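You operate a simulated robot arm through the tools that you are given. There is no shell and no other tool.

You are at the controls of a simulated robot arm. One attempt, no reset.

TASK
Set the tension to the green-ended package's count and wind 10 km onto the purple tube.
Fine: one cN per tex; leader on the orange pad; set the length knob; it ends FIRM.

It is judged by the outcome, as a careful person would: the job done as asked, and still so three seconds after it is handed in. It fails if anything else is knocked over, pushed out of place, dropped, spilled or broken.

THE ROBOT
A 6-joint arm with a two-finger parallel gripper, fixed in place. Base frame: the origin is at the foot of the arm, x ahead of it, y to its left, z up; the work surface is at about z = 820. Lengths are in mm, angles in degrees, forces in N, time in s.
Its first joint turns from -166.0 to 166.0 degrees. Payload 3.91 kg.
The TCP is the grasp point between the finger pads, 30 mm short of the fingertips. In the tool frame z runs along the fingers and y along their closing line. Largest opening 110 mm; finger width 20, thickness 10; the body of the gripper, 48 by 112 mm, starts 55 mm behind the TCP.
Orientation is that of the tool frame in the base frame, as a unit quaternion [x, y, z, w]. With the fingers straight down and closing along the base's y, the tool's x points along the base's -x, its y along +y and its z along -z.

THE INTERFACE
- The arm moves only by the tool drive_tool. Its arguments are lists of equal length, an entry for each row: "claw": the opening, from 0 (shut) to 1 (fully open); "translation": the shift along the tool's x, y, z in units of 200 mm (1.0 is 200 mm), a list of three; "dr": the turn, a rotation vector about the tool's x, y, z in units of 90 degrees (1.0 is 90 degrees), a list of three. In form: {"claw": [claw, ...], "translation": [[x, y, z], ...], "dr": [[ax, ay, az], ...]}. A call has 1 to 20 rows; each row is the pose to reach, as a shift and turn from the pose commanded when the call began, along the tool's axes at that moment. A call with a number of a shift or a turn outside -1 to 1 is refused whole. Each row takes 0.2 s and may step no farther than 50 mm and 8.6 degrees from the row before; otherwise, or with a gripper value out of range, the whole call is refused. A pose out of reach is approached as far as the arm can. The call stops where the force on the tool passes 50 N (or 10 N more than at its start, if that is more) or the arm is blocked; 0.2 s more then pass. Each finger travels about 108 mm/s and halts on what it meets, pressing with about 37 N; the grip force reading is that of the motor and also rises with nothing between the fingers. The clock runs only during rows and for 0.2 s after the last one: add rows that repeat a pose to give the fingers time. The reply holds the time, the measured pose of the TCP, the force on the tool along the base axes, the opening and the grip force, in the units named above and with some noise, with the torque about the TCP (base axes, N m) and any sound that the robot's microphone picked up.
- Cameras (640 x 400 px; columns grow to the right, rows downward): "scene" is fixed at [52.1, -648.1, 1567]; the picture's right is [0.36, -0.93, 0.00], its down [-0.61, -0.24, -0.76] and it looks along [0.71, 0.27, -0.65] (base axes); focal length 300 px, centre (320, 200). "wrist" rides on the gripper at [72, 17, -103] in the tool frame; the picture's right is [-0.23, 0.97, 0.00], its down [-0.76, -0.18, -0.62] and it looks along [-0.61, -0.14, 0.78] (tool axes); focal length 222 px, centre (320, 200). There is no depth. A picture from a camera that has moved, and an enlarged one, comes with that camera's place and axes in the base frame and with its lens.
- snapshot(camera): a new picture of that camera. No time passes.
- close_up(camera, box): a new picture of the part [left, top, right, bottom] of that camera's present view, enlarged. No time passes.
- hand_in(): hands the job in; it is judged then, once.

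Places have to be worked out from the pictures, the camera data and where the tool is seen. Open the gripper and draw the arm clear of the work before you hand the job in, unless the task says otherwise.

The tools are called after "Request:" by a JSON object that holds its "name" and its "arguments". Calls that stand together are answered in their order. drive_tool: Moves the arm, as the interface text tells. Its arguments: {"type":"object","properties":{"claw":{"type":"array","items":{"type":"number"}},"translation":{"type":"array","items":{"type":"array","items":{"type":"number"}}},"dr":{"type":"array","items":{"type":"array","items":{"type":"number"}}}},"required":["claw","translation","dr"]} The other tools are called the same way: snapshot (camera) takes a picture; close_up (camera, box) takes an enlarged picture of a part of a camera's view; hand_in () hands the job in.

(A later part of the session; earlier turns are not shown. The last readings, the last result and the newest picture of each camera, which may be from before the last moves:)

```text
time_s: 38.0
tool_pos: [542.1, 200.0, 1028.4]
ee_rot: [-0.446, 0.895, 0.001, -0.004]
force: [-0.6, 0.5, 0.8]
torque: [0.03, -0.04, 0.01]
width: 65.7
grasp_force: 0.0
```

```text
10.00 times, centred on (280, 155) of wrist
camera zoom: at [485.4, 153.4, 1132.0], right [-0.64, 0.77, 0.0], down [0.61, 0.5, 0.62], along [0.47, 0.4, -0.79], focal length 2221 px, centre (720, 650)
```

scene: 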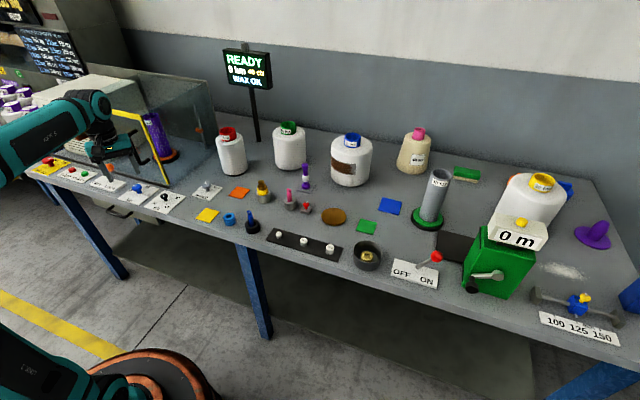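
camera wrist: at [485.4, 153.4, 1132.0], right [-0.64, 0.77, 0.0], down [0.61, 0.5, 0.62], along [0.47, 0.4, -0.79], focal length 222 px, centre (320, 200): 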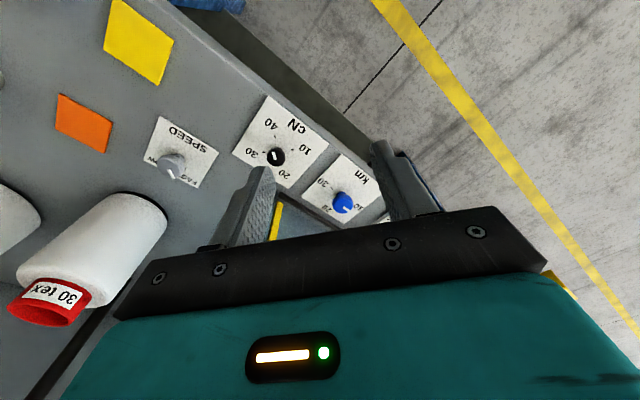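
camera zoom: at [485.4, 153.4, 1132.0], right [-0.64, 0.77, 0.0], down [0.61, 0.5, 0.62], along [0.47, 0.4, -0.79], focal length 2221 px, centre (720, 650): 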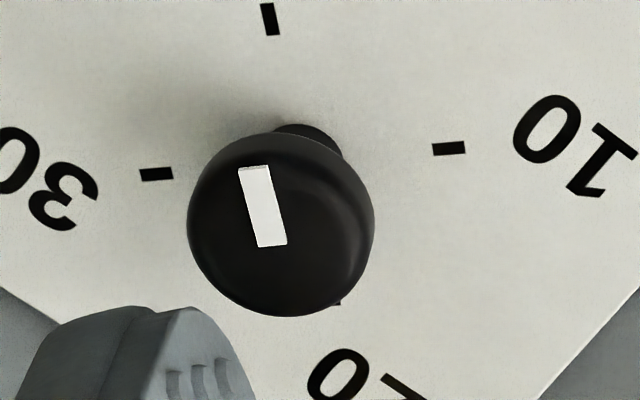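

Request:
{"name": "close_up", "arguments": {"camera": "wrist", "box": [335, 192, 360, 217]}}

Request:
{"name": "close_up", "arguments": {"camera": "scene", "box": [134, 179, 148, 193]}}

```text
16.00 times, centred on (348, 204) of wrist
camera zoom: at [485.4, 153.4, 1132.0], right [-0.64, 0.77, 0.0], down [0.61, 0.5, 0.62], along [0.47, 0.4, -0.79], focal length 3554 px, centre (-120, 128)
```

zoom: 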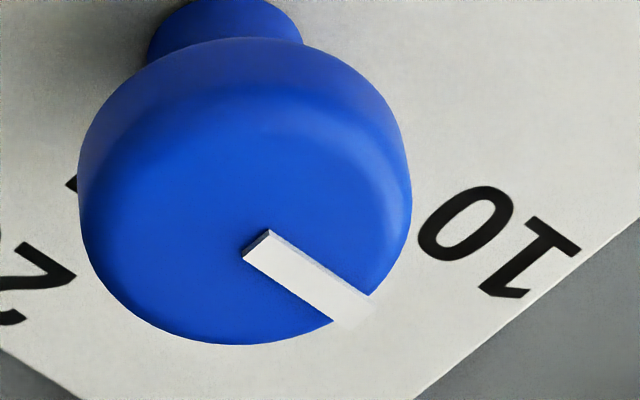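

```text
16.00 times, centred on (141, 186) of scene
camera zoom: at [52.1, -648.1, 1567.0], right [0.36, -0.93, 0.0], down [-0.61, -0.24, -0.76], along [0.71, 0.27, -0.65], focal length 4802 px, centre (3184, 424)
```

zoom: 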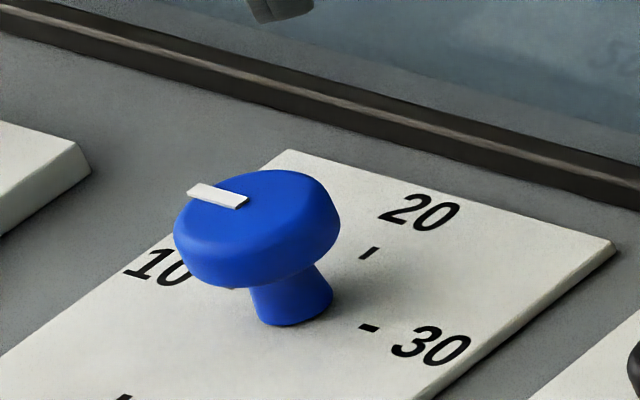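

Both dials check out (40 cN, 10 km). Next is the leader: the purple peg with white yarn at about (901, −258). I travel high over the bench toward it with the tool at θ=180° (camera on the −y side).

Request:
{"name": "drive_tool", "arguments": {"claw": [0.6, 0.6, 0.6, 0.6, 0.6, 0.6, 0.6], "translation": [[0.01, -0.08, -0.1], [0.03, -0.2, -0.22], [0.05, -0.36, -0.34], [0.07, -0.53, -0.45], [0.1, -0.7, -0.45], [0.12, -0.86, -0.45], [0.137, -0.98, -0.45]], "dr": [[0, 0, -0.06], [0, 0, -0.12], [0, 0, -0.18], [0, 0, -0.24], [0, 0, -0.3], [0, 0, -0.36], [0, 0, -0.411]]}}

Request:
{"name": "drive_tool", "arguments": {"claw": [0.6, 0.6, 0.6, 0.6, 0.6, 0.6], "translation": [[0.17, -0.11, 0], [0.34, -0.22, 0], [0.51, -0.33, 0], [0.68, -0.44, 0], [0.85, -0.55, 0], [1.0, -0.65, 0]], "dr": [[0, 0, 0], [0, 0, 0], [0, 0, 0], [0, 0, 0], [0, 0, 0], [0, 0, 0]]}}

Request:
{"name": "snapshot", "arguments": {"camera": "wrist"}}

Request:
{"name": "snapshot", "arguments": {"camera": "scene"}}

```text
time_s: 39.6
tool_pos: [681.2, 60.6, 1116.7]
ee_rot: [0.707, -0.707, -0.002, 0.004]
force: [0.3, 0.5, 1.1]
torque: [0.02, 0.0, -0.01]
width: 66.1
grasp_force: 0.0
```

```text
time_s: 41.0
tool_pos: [811.2, -139.1, 1116.4]
ee_rot: [-0.707, 0.708, 0.001, -0.003]
force: [-1.6, 0.6, 1.3]
torque: [-0.03, -0.05, 0.01]
width: 66.0
grasp_force: 0.0
```

```text
taken
camera wrist: at [795.7, -211.6, 1220.1], right [-0.97, 0.23, 0.01], down [0.18, 0.76, 0.62], along [0.14, 0.61, -0.78], focal length 222 px, centre (320, 200)
```

wrist: 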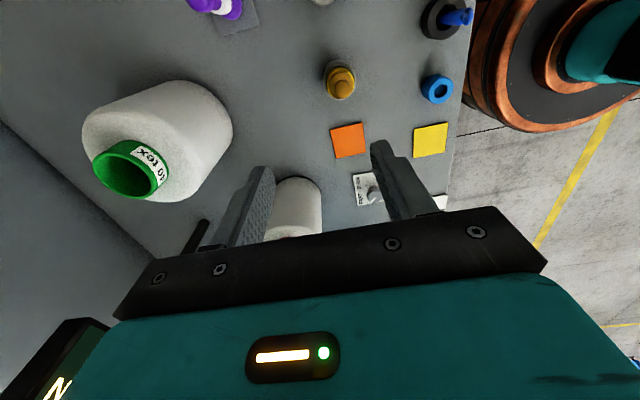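

```text
taken
```

scene: 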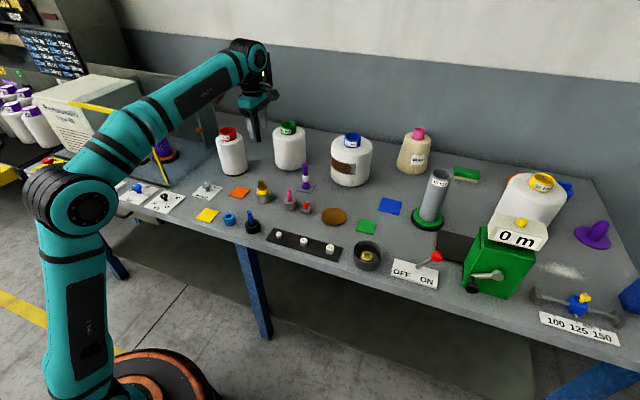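

Orange pad refined to ≈ (781, −32); peg ≈ (902, −256). I move above the peg at a safe height to refine its position.

Request:
{"name": "drive_tool", "arguments": {"claw": [0.6, 0.6, 0.6, 0.6, 0.6], "translation": [[0.12, -0.09, 0], [0.25, -0.18, 0], [0.38, -0.28, 0.05], [0.5, -0.38, 0.15], [0.585, -0.455, 0.28]], "dr": [[0, 0, 0], [0, 0, 0], [0, 0, 0], [0, 0, 0], [0, 0, 0]]}}

Request:
{"name": "snapshot", "arguments": {"camera": "wrist"}}

Request:
{"name": "close_up", "arguments": {"camera": "scene", "box": [220, 90, 380, 220]}}

```text
time_s: 42.2
tool_pos: [901.7, -256.5, 1058.8]
ee_rot: [-0.707, 0.707, 0.002, -0.004]
force: [-0.6, 0.1, 0.2]
torque: [-0.04, 0.0, -0.01]
width: 66.1
grasp_force: 0.1
```

```text
taken
camera wrist: at [886.5, -329.2, 1162.8], right [-0.97, 0.23, 0.01], down [0.18, 0.76, 0.62], along [0.14, 0.61, -0.78], focal length 222 px, centre (320, 200)
```

wrist: 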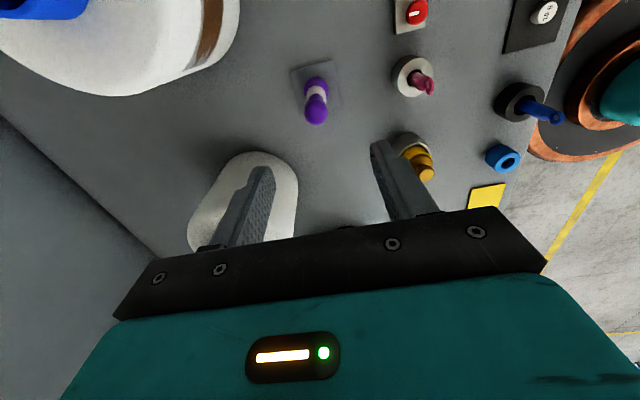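

```text
3.08 times, centred on (300, 155) of scene
camera zoom: at [52.1, -648.1, 1567.0], right [0.36, -0.93, 0.0], down [-0.61, -0.24, -0.76], along [0.71, 0.27, -0.65], focal length 923 px, centre (382, 338)
```

zoom: 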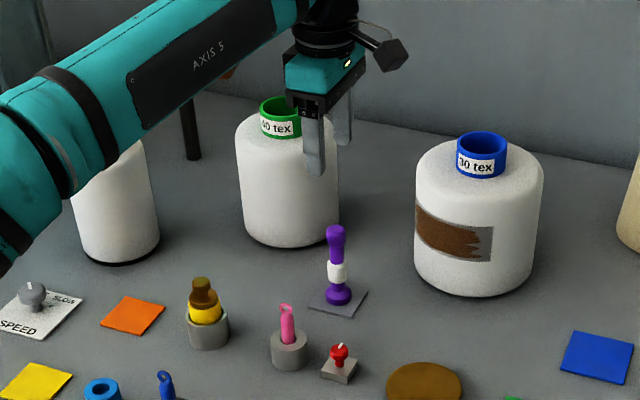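

Request:
{"name": "close_up", "arguments": {"camera": "wrist", "box": [270, 50, 370, 140]}}

Request:
{"name": "close_up", "arguments": {"camera": "scene", "box": [285, 155, 325, 200]}}

```text
4.44 times, centred on (320, 95) of wrist
camera zoom: at [886.5, -329.2, 1162.8], right [-0.97, 0.23, 0.01], down [0.18, 0.76, 0.62], along [0.14, 0.61, -0.78], focal length 987 px, centre (320, 667)
```

zoom: 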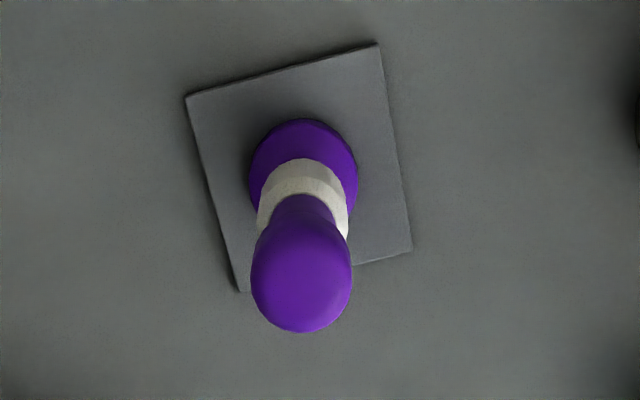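

```text
8.89 times, centred on (305, 178) of scene
camera zoom: at [52.1, -648.1, 1567.0], right [0.36, -0.93, 0.0], down [-0.61, -0.24, -0.76], along [0.71, 0.27, -0.65], focal length 2668 px, centre (453, 400)
```

zoom: 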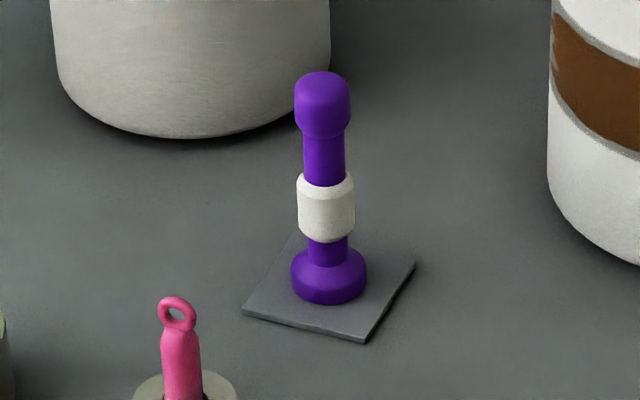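

The peg's axis is ≈ (904, −262), top z ≈ 941. I descend over it to TCP z ≈ 922, with the fingers straddling it along x.

Request:
{"name": "drive_tool", "arguments": {"claw": [0.6, 0.6, 0.6, 0.6, 0.6], "translation": [[0.0275, -0.0115, 0.1], [0.0275, -0.0115, 0.28], [0.0275, -0.0115, 0.46], [0.0275, -0.0115, 0.6], [0.0275, -0.0115, 0.684]], "dr": [[0, 0, 0], [0, 0, 0], [0, 0, 0], [0, 0, 0], [0, 0, 0]]}}

Request:
{"name": "snapshot", "arguments": {"camera": "wrist"}}

Request:
{"name": "close_up", "arguments": {"camera": "scene", "box": [260, 120, 360, 210]}}

```text
time_s: 43.4
tool_pos: [902.2, -262.3, 922.3]
ee_rot: [-0.706, 0.708, 0.002, -0.003]
force: [-0.5, 0.9, 0.7]
torque: [0.0, 0.03, 0.01]
width: 66.1
grasp_force: 0.0
```

```text
taken
camera wrist: at [887.0, -334.6, 1026.0], right [-0.97, 0.23, 0.01], down [0.18, 0.76, 0.62], along [0.14, 0.61, -0.78], focal length 222 px, centre (320, 200)
```

wrist: 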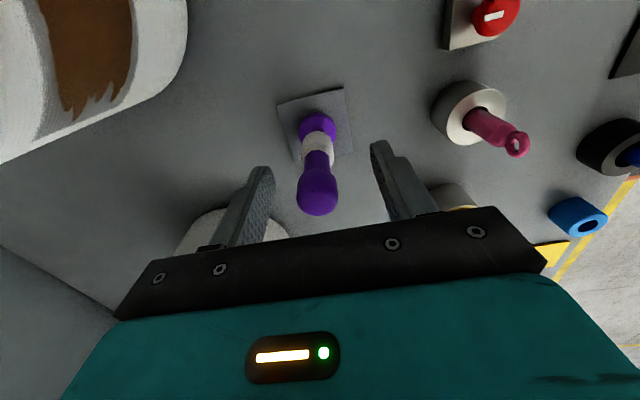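

```text
4.44 times, centred on (310, 165) of scene
camera zoom: at [52.1, -648.1, 1567.0], right [0.36, -0.93, 0.0], down [-0.61, -0.24, -0.76], along [0.71, 0.27, -0.65], focal length 1334 px, centre (364, 356)
```

zoom: 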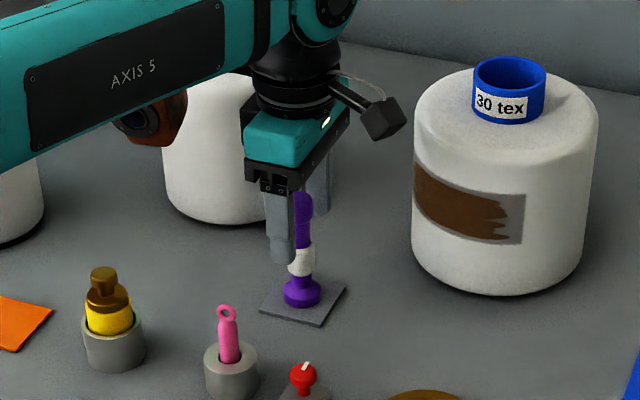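

The cap is centred between the fingers. I close gently on it.

Request:
{"name": "drive_tool", "arguments": {"claw": [0.45, 0.35, 0.28, 0.22, 0.1, 0.1, 0.1], "translation": [[0, 0, 0], [0, 0, 0], [0, 0, 0], [0, 0, 0], [0, 0, 0], [0, 0, 0], [0, 0, 0]], "dr": [[0, 0, 0], [0, 0, 0], [0, 0, 0], [0, 0, 0], [0, 0, 0], [0, 0, 0], [0, 0, 0]]}}

Request:
{"name": "close_up", "arguments": {"camera": "wrist", "box": [240, 80, 420, 240]}}

Request:
{"name": "close_up", "arguments": {"camera": "scene", "box": [260, 120, 360, 210]}}

```text
time_s: 45.0
tool_pos: [901.4, -262.1, 923.4]
ee_rot: [-0.707, 0.707, 0.002, -0.005]
force: [0.4, 0.3, -0.4]
torque: [-0.04, -0.04, -0.01]
width: 22.0
grasp_force: 37.3
```

```text
2.50 times, centred on (330, 160) of wrist
camera zoom: at [887.1, -334.6, 1026.1], right [-0.97, 0.23, 0.01], down [0.18, 0.76, 0.62], along [0.14, 0.61, -0.78], focal length 555 px, centre (295, 300)
```

zoom: 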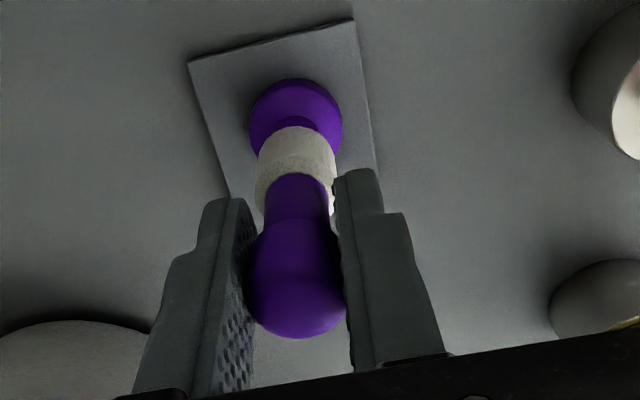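

```text
4.44 times, centred on (310, 165) of scene
camera zoom: at [52.1, -648.1, 1567.0], right [0.36, -0.93, 0.0], down [-0.61, -0.24, -0.76], along [0.71, 0.27, -0.65], focal length 1334 px, centre (364, 356)
```

zoom: 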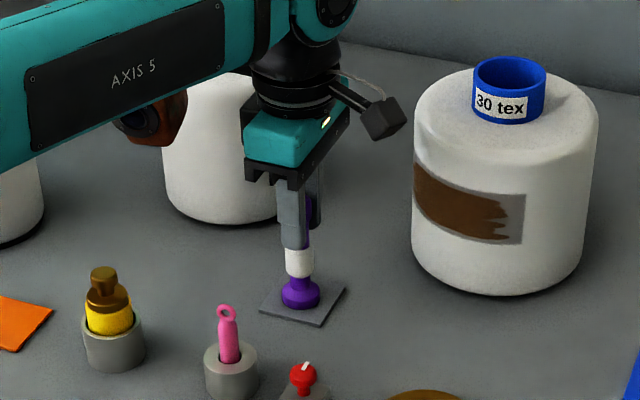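

Gripped at 22 mm. I lift slowly to see whether it comes free.

Request:
{"name": "drive_tool", "arguments": {"claw": [0.1, 0.1, 0.1, 0.1], "translation": [[0, 0, -0.03], [0, 0, -0.08], [0, 0, -0.15], [0, 0, -0.25]], "dr": [[0, 0, 0], [0, 0, 0], [0, 0, 0], [0, 0, 0]]}}

Request:
{"name": "close_up", "arguments": {"camera": "scene", "box": [220, 40, 380, 210]}}

Request:
{"name": "close_up", "arguments": {"camera": "wrist", "box": [240, 80, 420, 240]}}

```text
time_s: 46.0
tool_pos: [904.5, -262.0, 972.0]
ee_rot: [-0.706, 0.708, 0.003, -0.003]
force: [0.7, 0.1, -0.1]
torque: [0.0, -0.02, 0.02]
width: 22.6
grasp_force: 37.0
```

```text
2.35 times, centred on (300, 125) of scene
camera zoom: at [52.1, -648.1, 1567.0], right [0.36, -0.93, 0.0], down [-0.61, -0.24, -0.76], along [0.71, 0.27, -0.65], focal length 706 px, centre (367, 376)
```

zoom: 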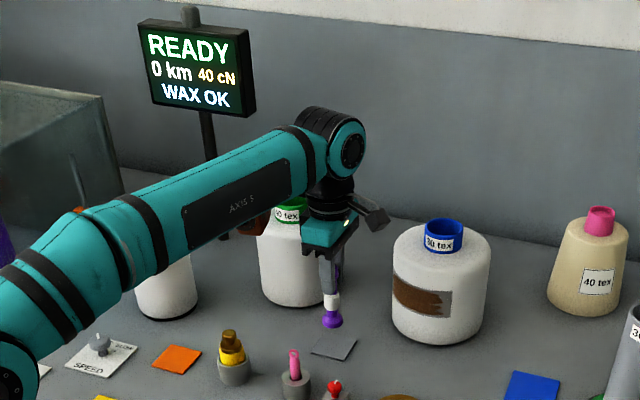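

```text
2.50 times, centred on (330, 160) of wrist
camera zoom: at [888.0, -334.4, 1075.2], right [-0.97, 0.23, 0.01], down [0.18, 0.76, 0.62], along [0.14, 0.61, -0.78], focal length 555 px, centre (295, 300)
```

zoom: 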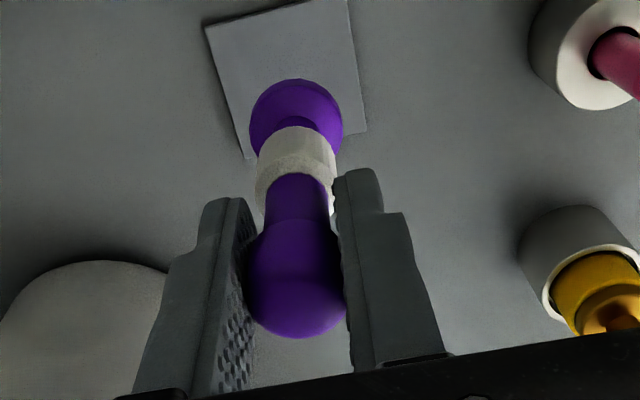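

The leader is free and held upright. I raise it to clear everything and carry it toward the orange pad.

Request:
{"name": "drive_tool", "arguments": {"claw": [0.1, 0.1, 0.1, 0.1, 0.1, 0.1, 0.1, 0.1, 0.1, 0.1], "translation": [[0, 0, -0.15], [0, 0, -0.3], [-0.05, 0.03, -0.4], [-0.18, 0.12, -0.42], [-0.33, 0.22, -0.42], [-0.48, 0.32, -0.42], [-0.63, 0.42, -0.42], [-0.76, 0.51, -0.42], [-0.87, 0.58, -0.42], [-0.92, 0.617, -0.42]], "dr": [[0, 0, 0], [0, 0, 0], [0, 0, 0], [0, 0, 0], [0, 0, 0], [0, 0, 0], [0, 0, 0], [0, 0, 0], [0, 0, 0], [0, 0, 0]]}}

Request:
{"name": "snapshot", "arguments": {"camera": "wrist"}}

Request:
{"name": "close_up", "arguments": {"camera": "scene", "box": [160, 40, 340, 240]}}

```text
time_s: 48.2
tool_pos: [780.4, -77.9, 1057.8]
ee_rot: [-0.706, 0.708, 0.002, -0.004]
force: [-0.1, 0.0, -0.8]
torque: [-0.01, 0.03, 0.02]
width: 22.3
grasp_force: 37.0
```

```text
taken
camera wrist: at [765.3, -150.2, 1160.8], right [-0.97, 0.23, 0.01], down [0.18, 0.76, 0.62], along [0.14, 0.61, -0.78], focal length 222 px, centre (320, 200)
```

wrist: 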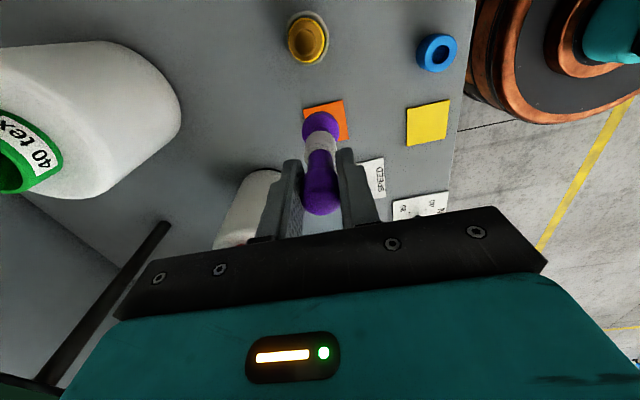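

```text
2.00 times, centred on (250, 140) of scene
camera zoom: at [52.1, -648.1, 1567.0], right [0.36, -0.93, 0.0], down [-0.61, -0.24, -0.76], along [0.71, 0.27, -0.65], focal length 600 px, centre (460, 320)
```

zoom: 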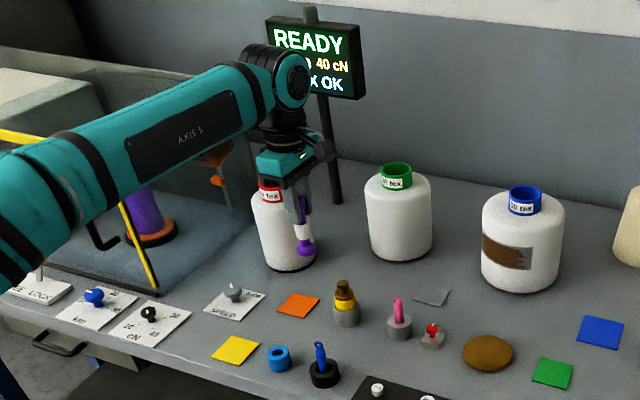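

The pad centre is ≈ (780.5, −33). I shift above it and lower to about 40 mm above the pad to check alignment.

Request:
{"name": "drive_tool", "arguments": {"claw": [0.1, 0.1, 0.1, 0.1, 0.1], "translation": [[-0.12, 0, 0], [-0.23, -0.003, 0.05], [-0.23, -0.003, 0.2], [-0.23, -0.003, 0.35], [-0.23, -0.003, 0.48]], "dr": [[0, 0, 0], [0, 0, 0], [0, 0, 0], [0, 0, 0], [0, 0, 0]]}}

Request:
{"name": "close_up", "arguments": {"camera": "wrist", "box": [240, 60, 420, 240]}}

Request:
{"name": "close_up", "arguments": {"camera": "scene", "box": [190, 120, 310, 220]}}

```text
time_s: 49.4
tool_pos: [781.7, -33.2, 961.5]
ee_rot: [-0.706, 0.708, 0.003, -0.004]
force: [0.2, 0.5, -0.3]
torque: [0.02, -0.05, -0.01]
width: 22.3
grasp_force: 37.1
```

```text
2.22 times, centred on (330, 150) of wrist
camera zoom: at [765.6, -104.9, 1064.4], right [-0.97, 0.23, 0.01], down [0.18, 0.76, 0.62], along [0.14, 0.61, -0.78], focal length 494 px, centre (298, 311)
```

zoom: 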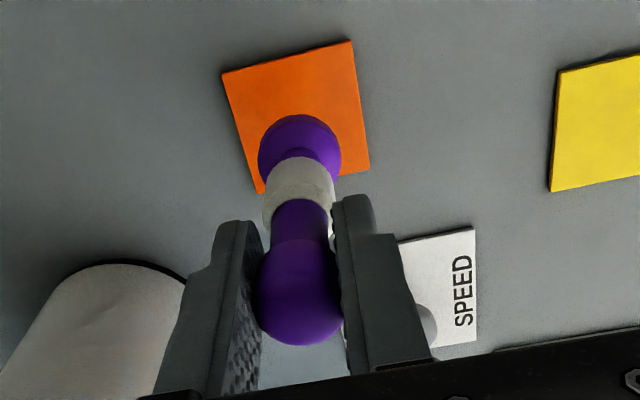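

```text
4.00 times, centred on (250, 170) of scene
camera zoom: at [52.1, -648.1, 1567.0], right [0.36, -0.93, 0.0], down [-0.61, -0.24, -0.76], along [0.71, 0.27, -0.65], focal length 1200 px, centre (600, 320)
```

zoom: 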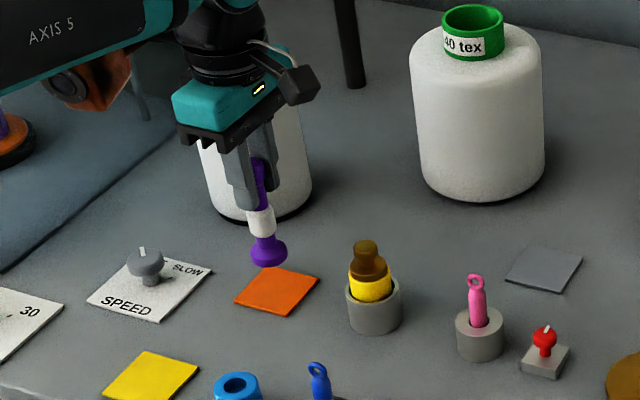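

The peg base is about 3 mm short of the pad centre in y. I correct that and lower gently until it is near contact.

Request:
{"name": "drive_tool", "arguments": {"claw": [0.1, 0.1, 0.1, 0.1], "translation": [[-0.015, 0, 0.06], [-0.015, 0, 0.12], [-0.015, 0, 0.16], [-0.015, 0, 0.18]], "dr": [[0, 0, 0], [0, 0, 0], [0, 0, 0], [0, 0, 0]]}}

Request:
{"name": "close_up", "arguments": {"camera": "scene", "box": [210, 150, 290, 210]}}

Request:
{"name": "close_up", "arguments": {"camera": "wrist", "box": [240, 60, 420, 240]}}

```text
time_s: 50.4
tool_pos: [780.2, -29.7, 925.9]
ee_rot: [-0.706, 0.708, 0.003, -0.003]
force: [-0.4, 0.2, -0.4]
torque: [0.0, 0.01, 0.02]
width: 22.5
grasp_force: 37.1
```

```text
6.67 times, centred on (250, 180) of scene
camera zoom: at [52.1, -648.1, 1567.0], right [0.36, -0.93, 0.0], down [-0.61, -0.24, -0.76], along [0.71, 0.27, -0.65], focal length 2001 px, centre (787, 333)
```

zoom: 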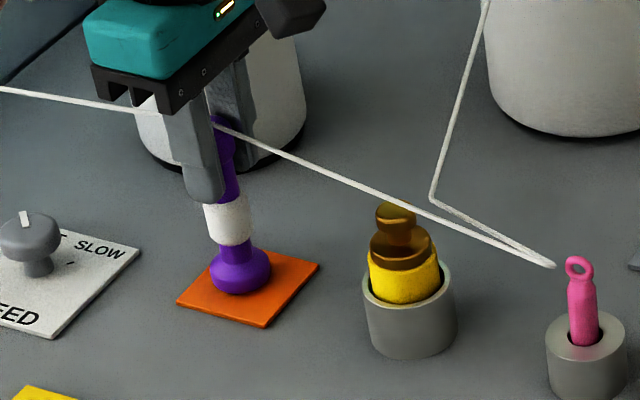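

```text
2.22 times, centred on (330, 150) of wrist
camera zoom: at [765.0, -101.5, 1028.7], right [-0.97, 0.23, 0.01], down [0.18, 0.76, 0.62], along [0.14, 0.61, -0.78], focal length 494 px, centre (298, 311)
```

zoom: 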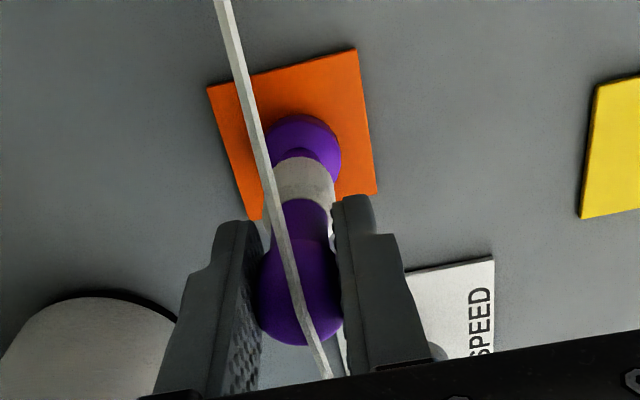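

A yarn line has appeared, running from the packages past the peg to the winder, so the leader is the right item and it is registering on the orange pad. I lower the last few millimetres to contact.

Request:
{"name": "drive_tool", "arguments": {"claw": [0.1, 0.1, 0.1], "translation": [[0, 0, 0.006], [0, 0, 0.012], [0, 0, 0.014]], "dr": [[0, 0, 0], [0, 0, 0], [0, 0, 0]]}}

Request:
{"name": "close_up", "arguments": {"camera": "scene", "box": [225, 165, 265, 200]}}

Request:
{"name": "snapshot", "arguments": {"camera": "scene"}}

```text
time_s: 51.2
tool_pos: [780.5, -30.6, 922.6]
ee_rot: [-0.707, 0.708, 0.003, -0.003]
force: [1.2, 0.1, 1.0]
torque: [-0.02, -0.1, -0.03]
width: 22.2
grasp_force: 37.3
```

```text
11.43 times, centred on (245, 182) of scene
camera zoom: at [52.1, -648.1, 1567.0], right [0.36, -0.93, 0.0], down [-0.61, -0.24, -0.76], along [0.71, 0.27, -0.65], focal length 3430 px, centre (1177, 400)
```

zoom: 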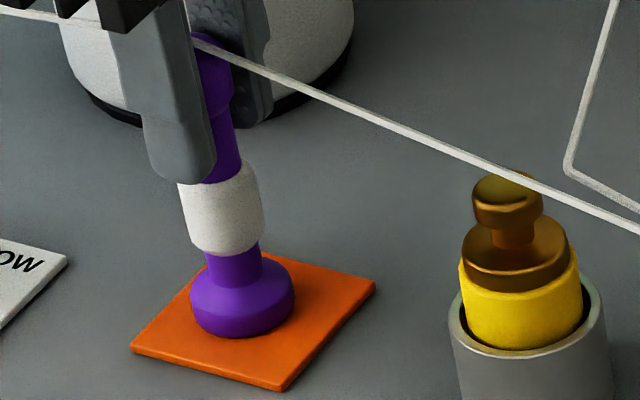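

```text
taken
```

scene: 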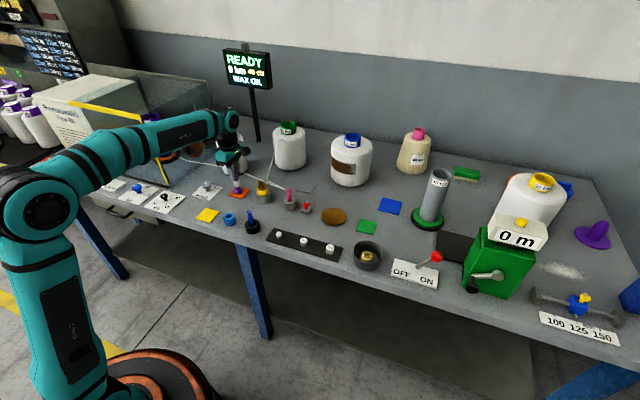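

Request:
{"name": "drive_tool", "arguments": {"claw": [0.1, 0.1, 0.1], "translation": [[0, 0, 0.006], [0, 0, 0.012], [0, 0, 0.016]], "dr": [[0, 0, 0], [0, 0, 0], [0, 0, 0]]}}

Request:
{"name": "close_up", "arguments": {"camera": "scene", "box": [225, 165, 265, 200]}}

```text
time_s: 52.0
tool_pos: [780.3, -29.9, 922.6]
ee_rot: [-0.707, 0.708, 0.002, -0.002]
force: [2.3, 0.7, 35.7]
torque: [0.08, -0.17, -0.01]
width: 22.5
grasp_force: 36.6
```

```text
11.43 times, centred on (245, 182) of scene
camera zoom: at [52.1, -648.1, 1567.0], right [0.36, -0.93, 0.0], down [-0.61, -0.24, -0.76], along [0.71, 0.27, -0.65], focal length 3430 px, centre (1177, 400)
```

zoom: 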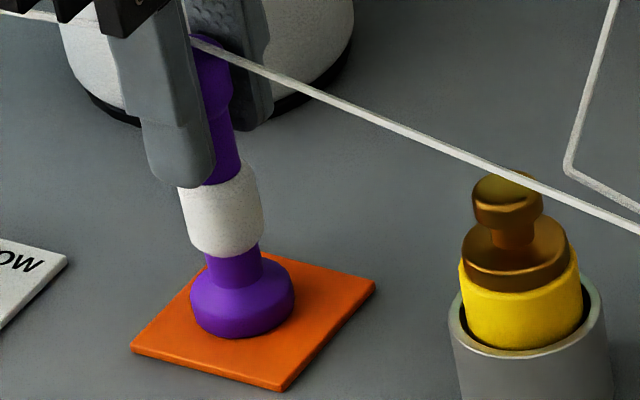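

Firm contact (36 N). I relieve the pressure slightly and open the fingers gradually.

Request:
{"name": "drive_tool", "arguments": {"claw": [0.1, 0.1, 0.22, 0.26, 0.35, 0.45, 0.55, 0.6], "translation": [[0, 0, -0.008], [0, 0, -0.014], [0, 0, -0.014], [0, 0, -0.014], [0, 0, -0.014], [0, 0, -0.014], [0, 0, -0.014], [0, 0, -0.014]], "dr": [[0, 0, 0], [0, 0, 0], [0, 0, 0], [0, 0, 0], [0, 0, 0], [0, 0, 0], [0, 0, 0], [0, 0, 0]]}}

Request:
{"name": "close_up", "arguments": {"camera": "scene", "box": [200, 150, 300, 210]}}

Request:
{"name": "close_up", "arguments": {"camera": "wrist", "box": [240, 60, 420, 240]}}

```text
time_s: 53.8
tool_pos: [780.0, -29.5, 921.8]
ee_rot: [-0.707, 0.708, 0.002, -0.004]
force: [-0.1, 0.0, -0.3]
torque: [0.0, 0.0, -0.01]
width: 65.7
grasp_force: 0.1
```

```text
6.40 times, centred on (250, 180) of scene
camera zoom: at [52.1, -648.1, 1567.0], right [0.36, -0.93, 0.0], down [-0.61, -0.24, -0.76], along [0.71, 0.27, -0.65], focal length 1921 px, centre (768, 328)
```

zoom: 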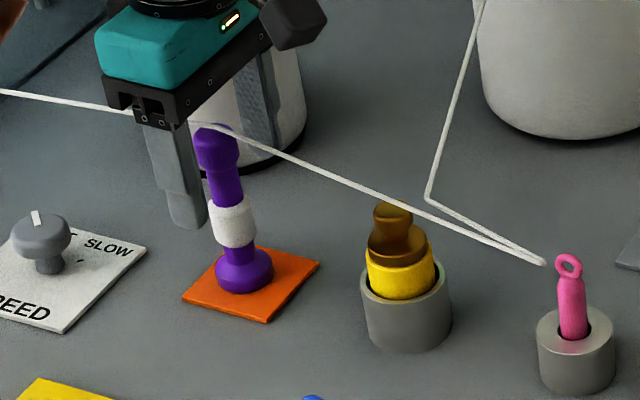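

```text
2.22 times, centred on (330, 150) of wrist
camera zoom: at [765.2, -101.5, 1025.1], right [-0.97, 0.23, 0.01], down [0.18, 0.76, 0.62], along [0.14, 0.61, -0.78], focal length 494 px, centre (298, 311)
```

zoom: 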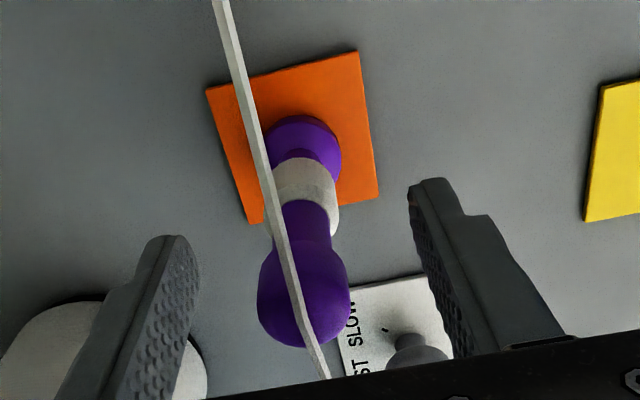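

The leader stands squarely on the orange pad. I raise the gripper straight up and then look at the display and the whole scene.

Request:
{"name": "drive_tool", "arguments": {"claw": [0.6, 0.6, 0.6, 0.6, 0.6], "translation": [[0, 0, -0.1], [0, 0, -0.25], [0, 0, -0.42], [0, 0, -0.6], [0, 0, -0.8]], "dr": [[0, 0, 0], [0, 0, 0], [0, 0, 0], [0, 0, 0], [0, 0, 0]]}}

Request:
{"name": "snapshot", "arguments": {"camera": "scene"}}

Request:
{"name": "close_up", "arguments": {"camera": "scene", "box": [140, 40, 320, 220]}}

Request:
{"name": "snapshot", "arguments": {"camera": "wrist"}}

```text
time_s: 55.0
tool_pos: [782.2, -27.5, 1083.1]
ee_rot: [-0.706, 0.708, 0.003, -0.004]
force: [-0.3, 0.1, -0.6]
torque: [-0.04, 0.02, 0.04]
width: 66.3
grasp_force: 0.0
```

```text
taken
```

scene: 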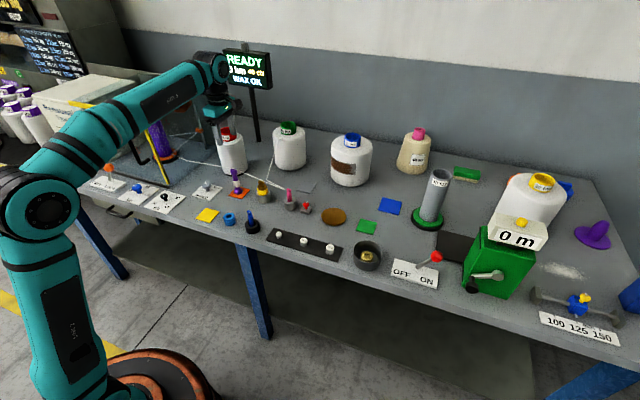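

```text
2.22 times, centred on (230, 130) of scene
camera zoom: at [52.1, -648.1, 1567.0], right [0.36, -0.93, 0.0], down [-0.61, -0.24, -0.76], along [0.71, 0.27, -0.65], focal length 667 px, centre (520, 356)
```

zoom: 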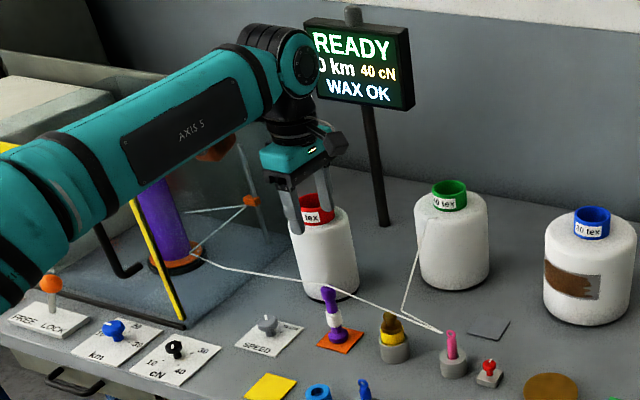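

```text
taken
camera wrist: at [766.8, -100.7, 1186.1], right [-0.97, 0.23, 0.01], down [0.19, 0.76, 0.62], along [0.14, 0.61, -0.78], focal length 222 px, centre (320, 200)
```

wrist: 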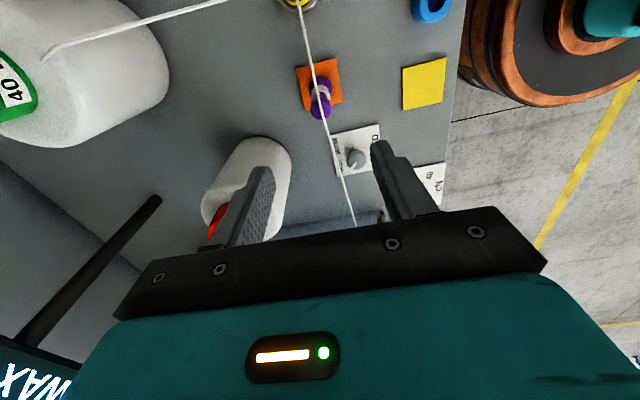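

The yarn is now threaded from the green package past the leader to the tube. Next is START at about (641, 624, z≈838). I travel back from the bench and along the front toward +y with the fingers closed.

Request:
{"name": "drive_tool", "arguments": {"claw": [0.5, 0.3, 0.1, 0, 0, 0], "translation": [[-0.1, 0.15, 0], [-0.23, 0.31, 0], [-0.36, 0.48, 0], [-0.5, 0.66, 0], [-0.63, 0.84, 0], [-0.75, 1.0, 0]], "dr": [[0, 0, 0], [0, 0, 0], [0, 0, 0], [0, 0, 0], [0, 0, 0], [0, 0, 0]]}}

Request:
{"name": "drive_tool", "arguments": {"claw": [0, 0, 0, 0, 0], "translation": [[-0.2, 0.02, 0], [-0.4, 0.04, 0], [-0.6, 0.06, 0], [-0.8, 0.08, 0], [-1.0, 0.1, 0]], "dr": [[0, 0, 0], [0, 0, 0], [0, 0, 0], [0, 0, 0], [0, 0, 0]]}}

Request:
{"name": "drive_tool", "arguments": {"claw": [0, 0, 0, 0, 0], "translation": [[-0.2, 0, 0], [-0.4, 0, 0.05], [-0.6, 0, 0.1], [-0.8, 0, 0.15], [-1.0, 0, 0.2]], "dr": [[0, 0, 0], [0, 0, 0], [0, 0, 0], [0, 0, 0], [0, 0, 0]]}}

Request:
{"name": "snapshot", "arguments": {"camera": "wrist"}}

Request:
{"name": "snapshot", "arguments": {"camera": "scene"}}

```text
time_s: 56.4
tool_pos: [583.5, 120.3, 1083.2]
ee_rot: [-0.706, 0.708, 0.003, -0.004]
force: [0.2, -0.8, -1.0]
torque: [-0.05, 0.04, -0.01]
width: 0.0
grasp_force: 36.4
```

```text
time_s: 57.6
tool_pos: [563.0, 321.4, 1084.0]
ee_rot: [-0.706, 0.708, 0.003, -0.003]
force: [0.3, -0.3, -0.3]
torque: [0.03, -0.01, -0.02]
width: 0.0
grasp_force: 36.9
```

```text
time_s: 58.8
tool_pos: [563.4, 521.7, 1044.8]
ee_rot: [-0.706, 0.708, 0.003, -0.002]
force: [-0.1, -1.2, 0.9]
torque: [0.08, -0.03, 0.04]
width: 0.1
grasp_force: 36.5
```

```text
taken
camera wrist: at [546.7, 449.2, 1148.0], right [-0.97, 0.23, 0.01], down [0.18, 0.76, 0.62], along [0.14, 0.61, -0.78], focal length 222 px, centre (320, 200)
```

wrist: 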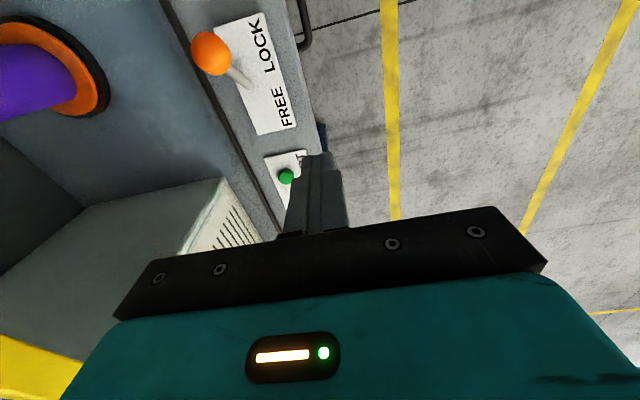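

```text
taken
```

scene: 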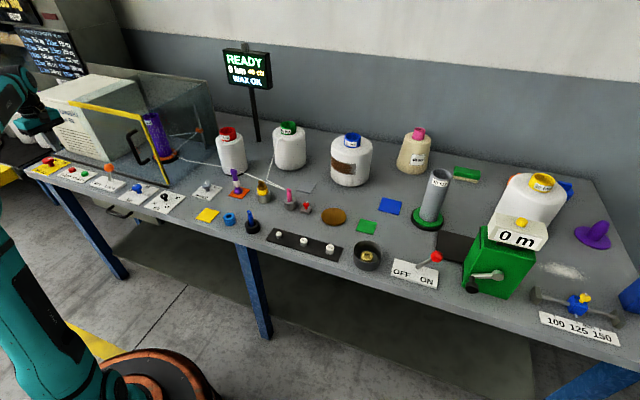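

Request:
{"name": "close_up", "arguments": {"camera": "scene", "box": [30, 60, 310, 220]}}

Request:
{"name": "close_up", "arguments": {"camera": "scene", "box": [215, 40, 285, 100]}}

Request:
{"name": "close_up", "arguments": {"camera": "wrist", "box": [160, 0, 340, 240]}}

```text
2.29 times, centred on (170, 140) of scene
camera zoom: at [52.1, -648.1, 1567.0], right [0.36, -0.93, 0.0], down [-0.61, -0.24, -0.76], along [0.71, 0.27, -0.65], focal length 686 px, centre (663, 337)
```

zoom: 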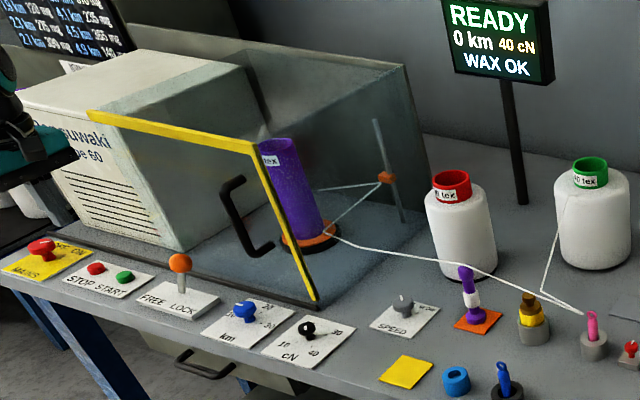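

```text
6.67 times, centred on (250, 70) of scene
camera zoom: at [52.1, -648.1, 1567.0], right [0.36, -0.93, 0.0], down [-0.61, -0.24, -0.76], along [0.71, 0.27, -0.65], focal length 2001 px, centre (787, 1067)
```

zoom: 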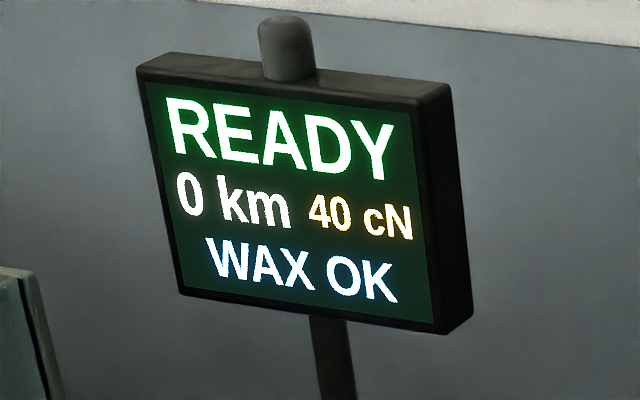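

```text
1.67 times, centred on (250, 120) of wrist
camera zoom: at [546.7, 449.2, 1148.0], right [-0.97, 0.23, 0.01], down [0.18, 0.76, 0.62], along [0.14, 0.61, -0.78], focal length 370 px, centre (437, 333)
```

zoom: 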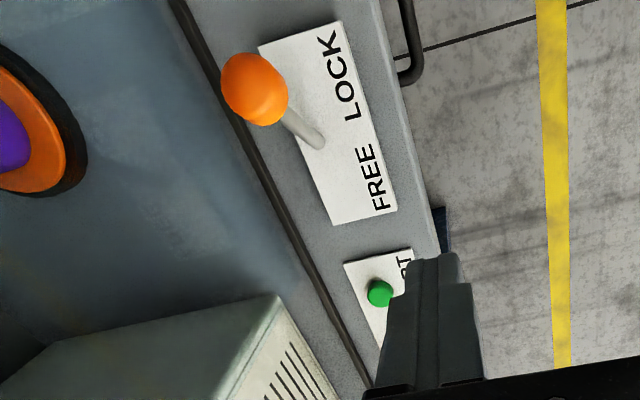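

Everything is in order: LOCK engaged, door closed, yarn threaded, 40 cN. I move above START at ≈ (641, 625).

Request:
{"name": "drive_tool", "arguments": {"claw": [0, 0, 0, 0, 0], "translation": [[-0.15, -0.1, 0.05], [-0.3, -0.2, 0.12], [-0.42, -0.3, 0.22], [-0.516, -0.385, 0.33], [-0.516, -0.385, 0.425]], "dr": [[0, 0, 0], [0, 0, 0], [0, 0, 0], [0, 0, 0], [0, 0, 0]]}}

Request:
{"name": "close_up", "arguments": {"camera": "wrist", "box": [220, 60, 420, 240]}}

Request:
{"name": "close_up", "arguments": {"camera": "scene", "box": [0, 90, 140, 220]}}

```text
time_s: 60.0
tool_pos: [637.8, 622.8, 956.7]
ee_rot: [-0.706, 0.708, 0.002, -0.003]
force: [0.0, -0.6, 0.9]
torque: [0.04, 0.02, 0.01]
width: 0.0
grasp_force: 36.9
```

```text
2.22 times, centred on (320, 150) of wrist
camera zoom: at [623.3, 552.2, 1060.6], right [-0.97, 0.23, 0.01], down [0.18, 0.76, 0.62], along [0.14, 0.61, -0.78], focal length 494 px, centre (320, 311)
```

zoom: 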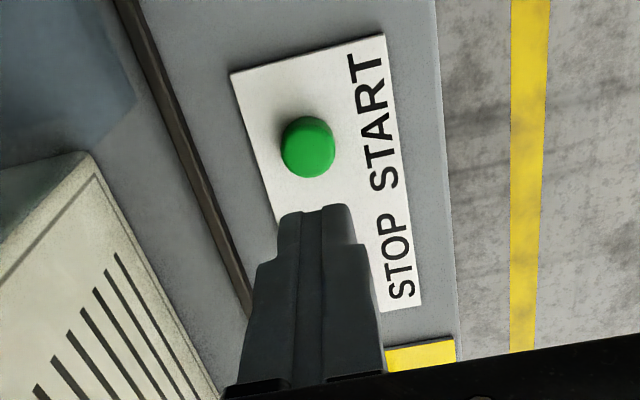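

```text
3.08 times, centred on (70, 155) of scene
camera zoom: at [52.1, -648.1, 1567.0], right [0.36, -0.93, 0.0], down [-0.61, -0.24, -0.76], along [0.71, 0.27, -0.65], focal length 923 px, centre (1089, 338)
```

zoom: 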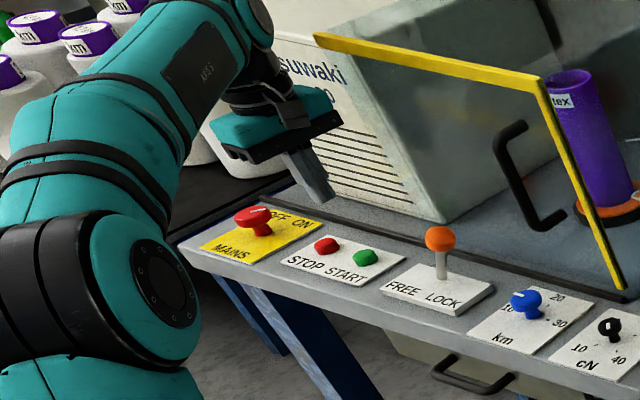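

START is seen at ≈ (644, 628). I centre over it and descend to just above the button.

Request:
{"name": "drive_tool", "arguments": {"claw": [0, 0, 0, 0], "translation": [[-0.022, -0.012, 0.1], [-0.022, -0.012, 0.22], [-0.022, -0.012, 0.33], [-0.022, -0.012, 0.39]], "dr": [[0, 0, 0], [0, 0, 0], [0, 0, 0], [0, 0, 0]]}}

Request:
{"name": "close_up", "arguments": {"camera": "wrist", "box": [220, 60, 420, 240]}}

Request:
{"name": "close_up", "arguments": {"camera": "scene", "box": [20, 130, 120, 210]}}

```text
time_s: 61.0
tool_pos: [640.6, 628.3, 879.4]
ee_rot: [-0.707, 0.707, 0.003, -0.003]
force: [-0.2, 0.8, -0.5]
torque: [-0.01, 0.02, -0.02]
width: 0.0
grasp_force: 37.5
```

```text
2.22 times, centred on (320, 150) of wrist
camera zoom: at [625.0, 556.3, 982.6], right [-0.97, 0.23, 0.01], down [0.18, 0.76, 0.62], along [0.14, 0.61, -0.78], focal length 494 px, centre (320, 311)
```

zoom: 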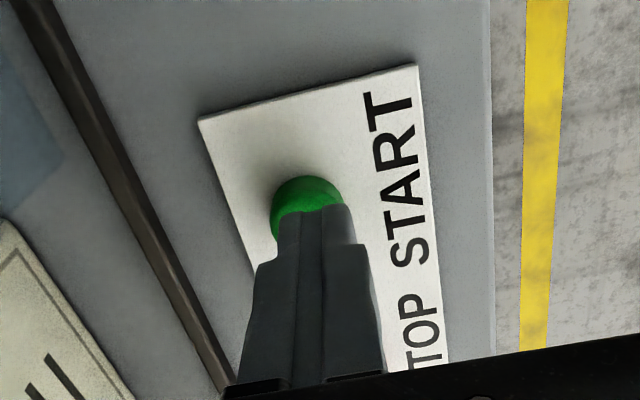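

```text
5.00 times, centred on (70, 170) of scene
camera zoom: at [52.1, -648.1, 1567.0], right [0.36, -0.93, 0.0], down [-0.61, -0.24, -0.76], along [0.71, 0.27, -0.65], focal length 1501 px, centre (1570, 350)
```

zoom: 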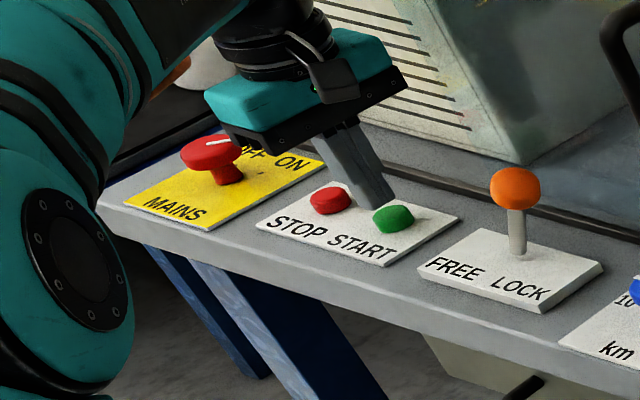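

The fingertips are over START. I press down in small steps.

Request:
{"name": "drive_tool", "arguments": {"claw": [0, 0, 0, 0, 0], "translation": [[0.01, -0.008, 0], [0.01, -0.008, 0.015], [0.01, -0.008, 0.03], [0.01, -0.008, 0.045], [0.01, -0.008, 0.055]], "dr": [[0, 0, 0], [0, 0, 0], [0, 0, 0], [0, 0, 0], [0, 0, 0]]}}

Request:
{"name": "close_up", "arguments": {"camera": "scene", "box": [20, 130, 120, 210]}}

Request:
{"name": "close_up", "arguments": {"camera": "scene", "box": [100, 40, 300, 200]}}

```text
time_s: 62.2
tool_pos: [642.1, 627.5, 868.6]
ee_rot: [-0.706, 0.708, 0.003, -0.004]
force: [0.0, 0.0, 0.0]
torque: [0.01, 0.02, 0.01]
width: 0.2
grasp_force: 36.7
```

```text
5.00 times, centred on (70, 170) of scene
camera zoom: at [52.1, -648.1, 1567.0], right [0.36, -0.93, 0.0], down [-0.61, -0.24, -0.76], along [0.71, 0.27, -0.65], focal length 1501 px, centre (1570, 350)
```

zoom: 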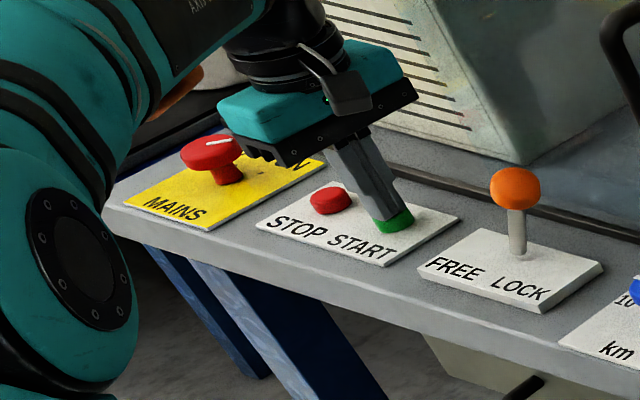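

```text
2.50 times, centred on (200, 120) of scene
camera zoom: at [52.1, -648.1, 1567.0], right [0.36, -0.93, 0.0], down [-0.61, -0.24, -0.76], along [0.71, 0.27, -0.65], focal length 750 px, centre (620, 400)
```

zoom: 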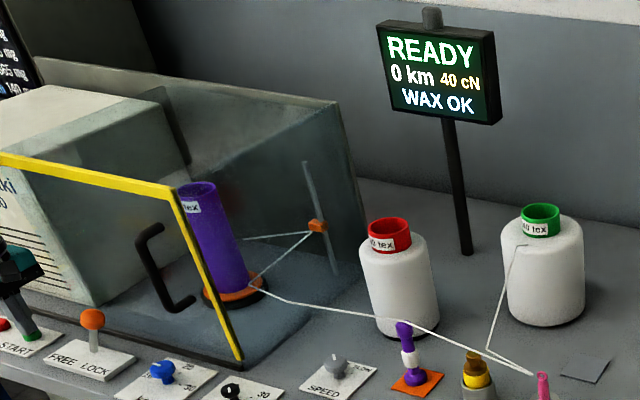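

No contact yet. I continue down in 2 mm steps until the button is pressed.

Request:
{"name": "drive_tool", "arguments": {"claw": [0, 0, 0, 0, 0], "translation": [[0, 0, 0.008], [0, 0, 0.016], [0, 0, 0.024], [0, 0, 0.032], [0, 0, 0.032]], "dr": [[0, 0, 0], [0, 0, 0], [0, 0, 0], [0, 0, 0], [0, 0, 0]]}}

Request:
{"name": "close_up", "arguments": {"camera": "scene", "box": [100, 40, 300, 200]}}

```text
time_s: 63.4
tool_pos: [641.7, 626.0, 861.9]
ee_rot: [-0.707, 0.708, 0.004, -0.003]
force: [1.6, 0.3, 1.8]
torque: [0.0, -0.04, 0.02]
width: 0.0
grasp_force: 37.2
heard: click
```

```text
2.50 times, centred on (200, 120) of scene
camera zoom: at [52.1, -648.1, 1567.0], right [0.36, -0.93, 0.0], down [-0.61, -0.24, -0.76], along [0.71, 0.27, -0.65], focal length 750 px, centre (620, 400)
```

zoom: 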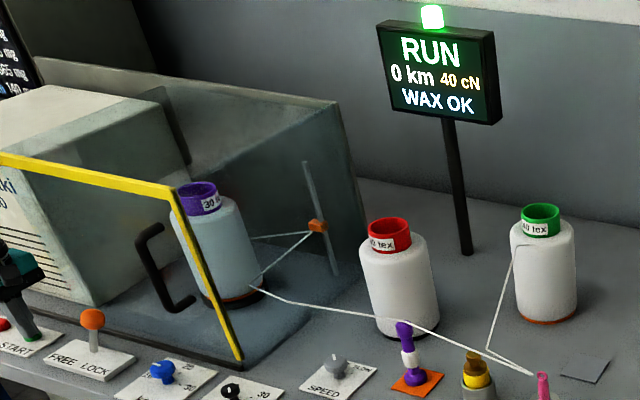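

A click and the display shows RUN; the tube is filling. I lift off the button slightly and monitor the counter.

Request:
{"name": "drive_tool", "arguments": {"claw": [0, 0], "translation": [[0, 0, -0.06], [0, 0, -0.1]], "dr": [[0, 0, 0], [0, 0, 0]]}}

Request:
{"name": "close_up", "arguments": {"camera": "scene", "box": [100, 40, 300, 200]}}

```text
time_s: 64.0
tool_pos: [644.0, 627.7, 881.4]
ee_rot: [-0.706, 0.708, 0.001, -0.004]
force: [-0.2, 0.4, 0.5]
torque: [0.02, 0.0, 0.01]
width: 0.3
grasp_force: 37.2
```

```text
2.50 times, centred on (200, 120) of scene
camera zoom: at [52.1, -648.1, 1567.0], right [0.36, -0.93, 0.0], down [-0.61, -0.24, -0.76], along [0.71, 0.27, -0.65], focal length 750 px, centre (620, 400)
```

zoom: 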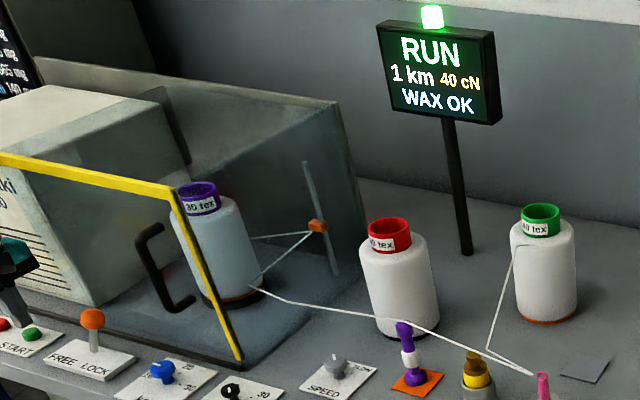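

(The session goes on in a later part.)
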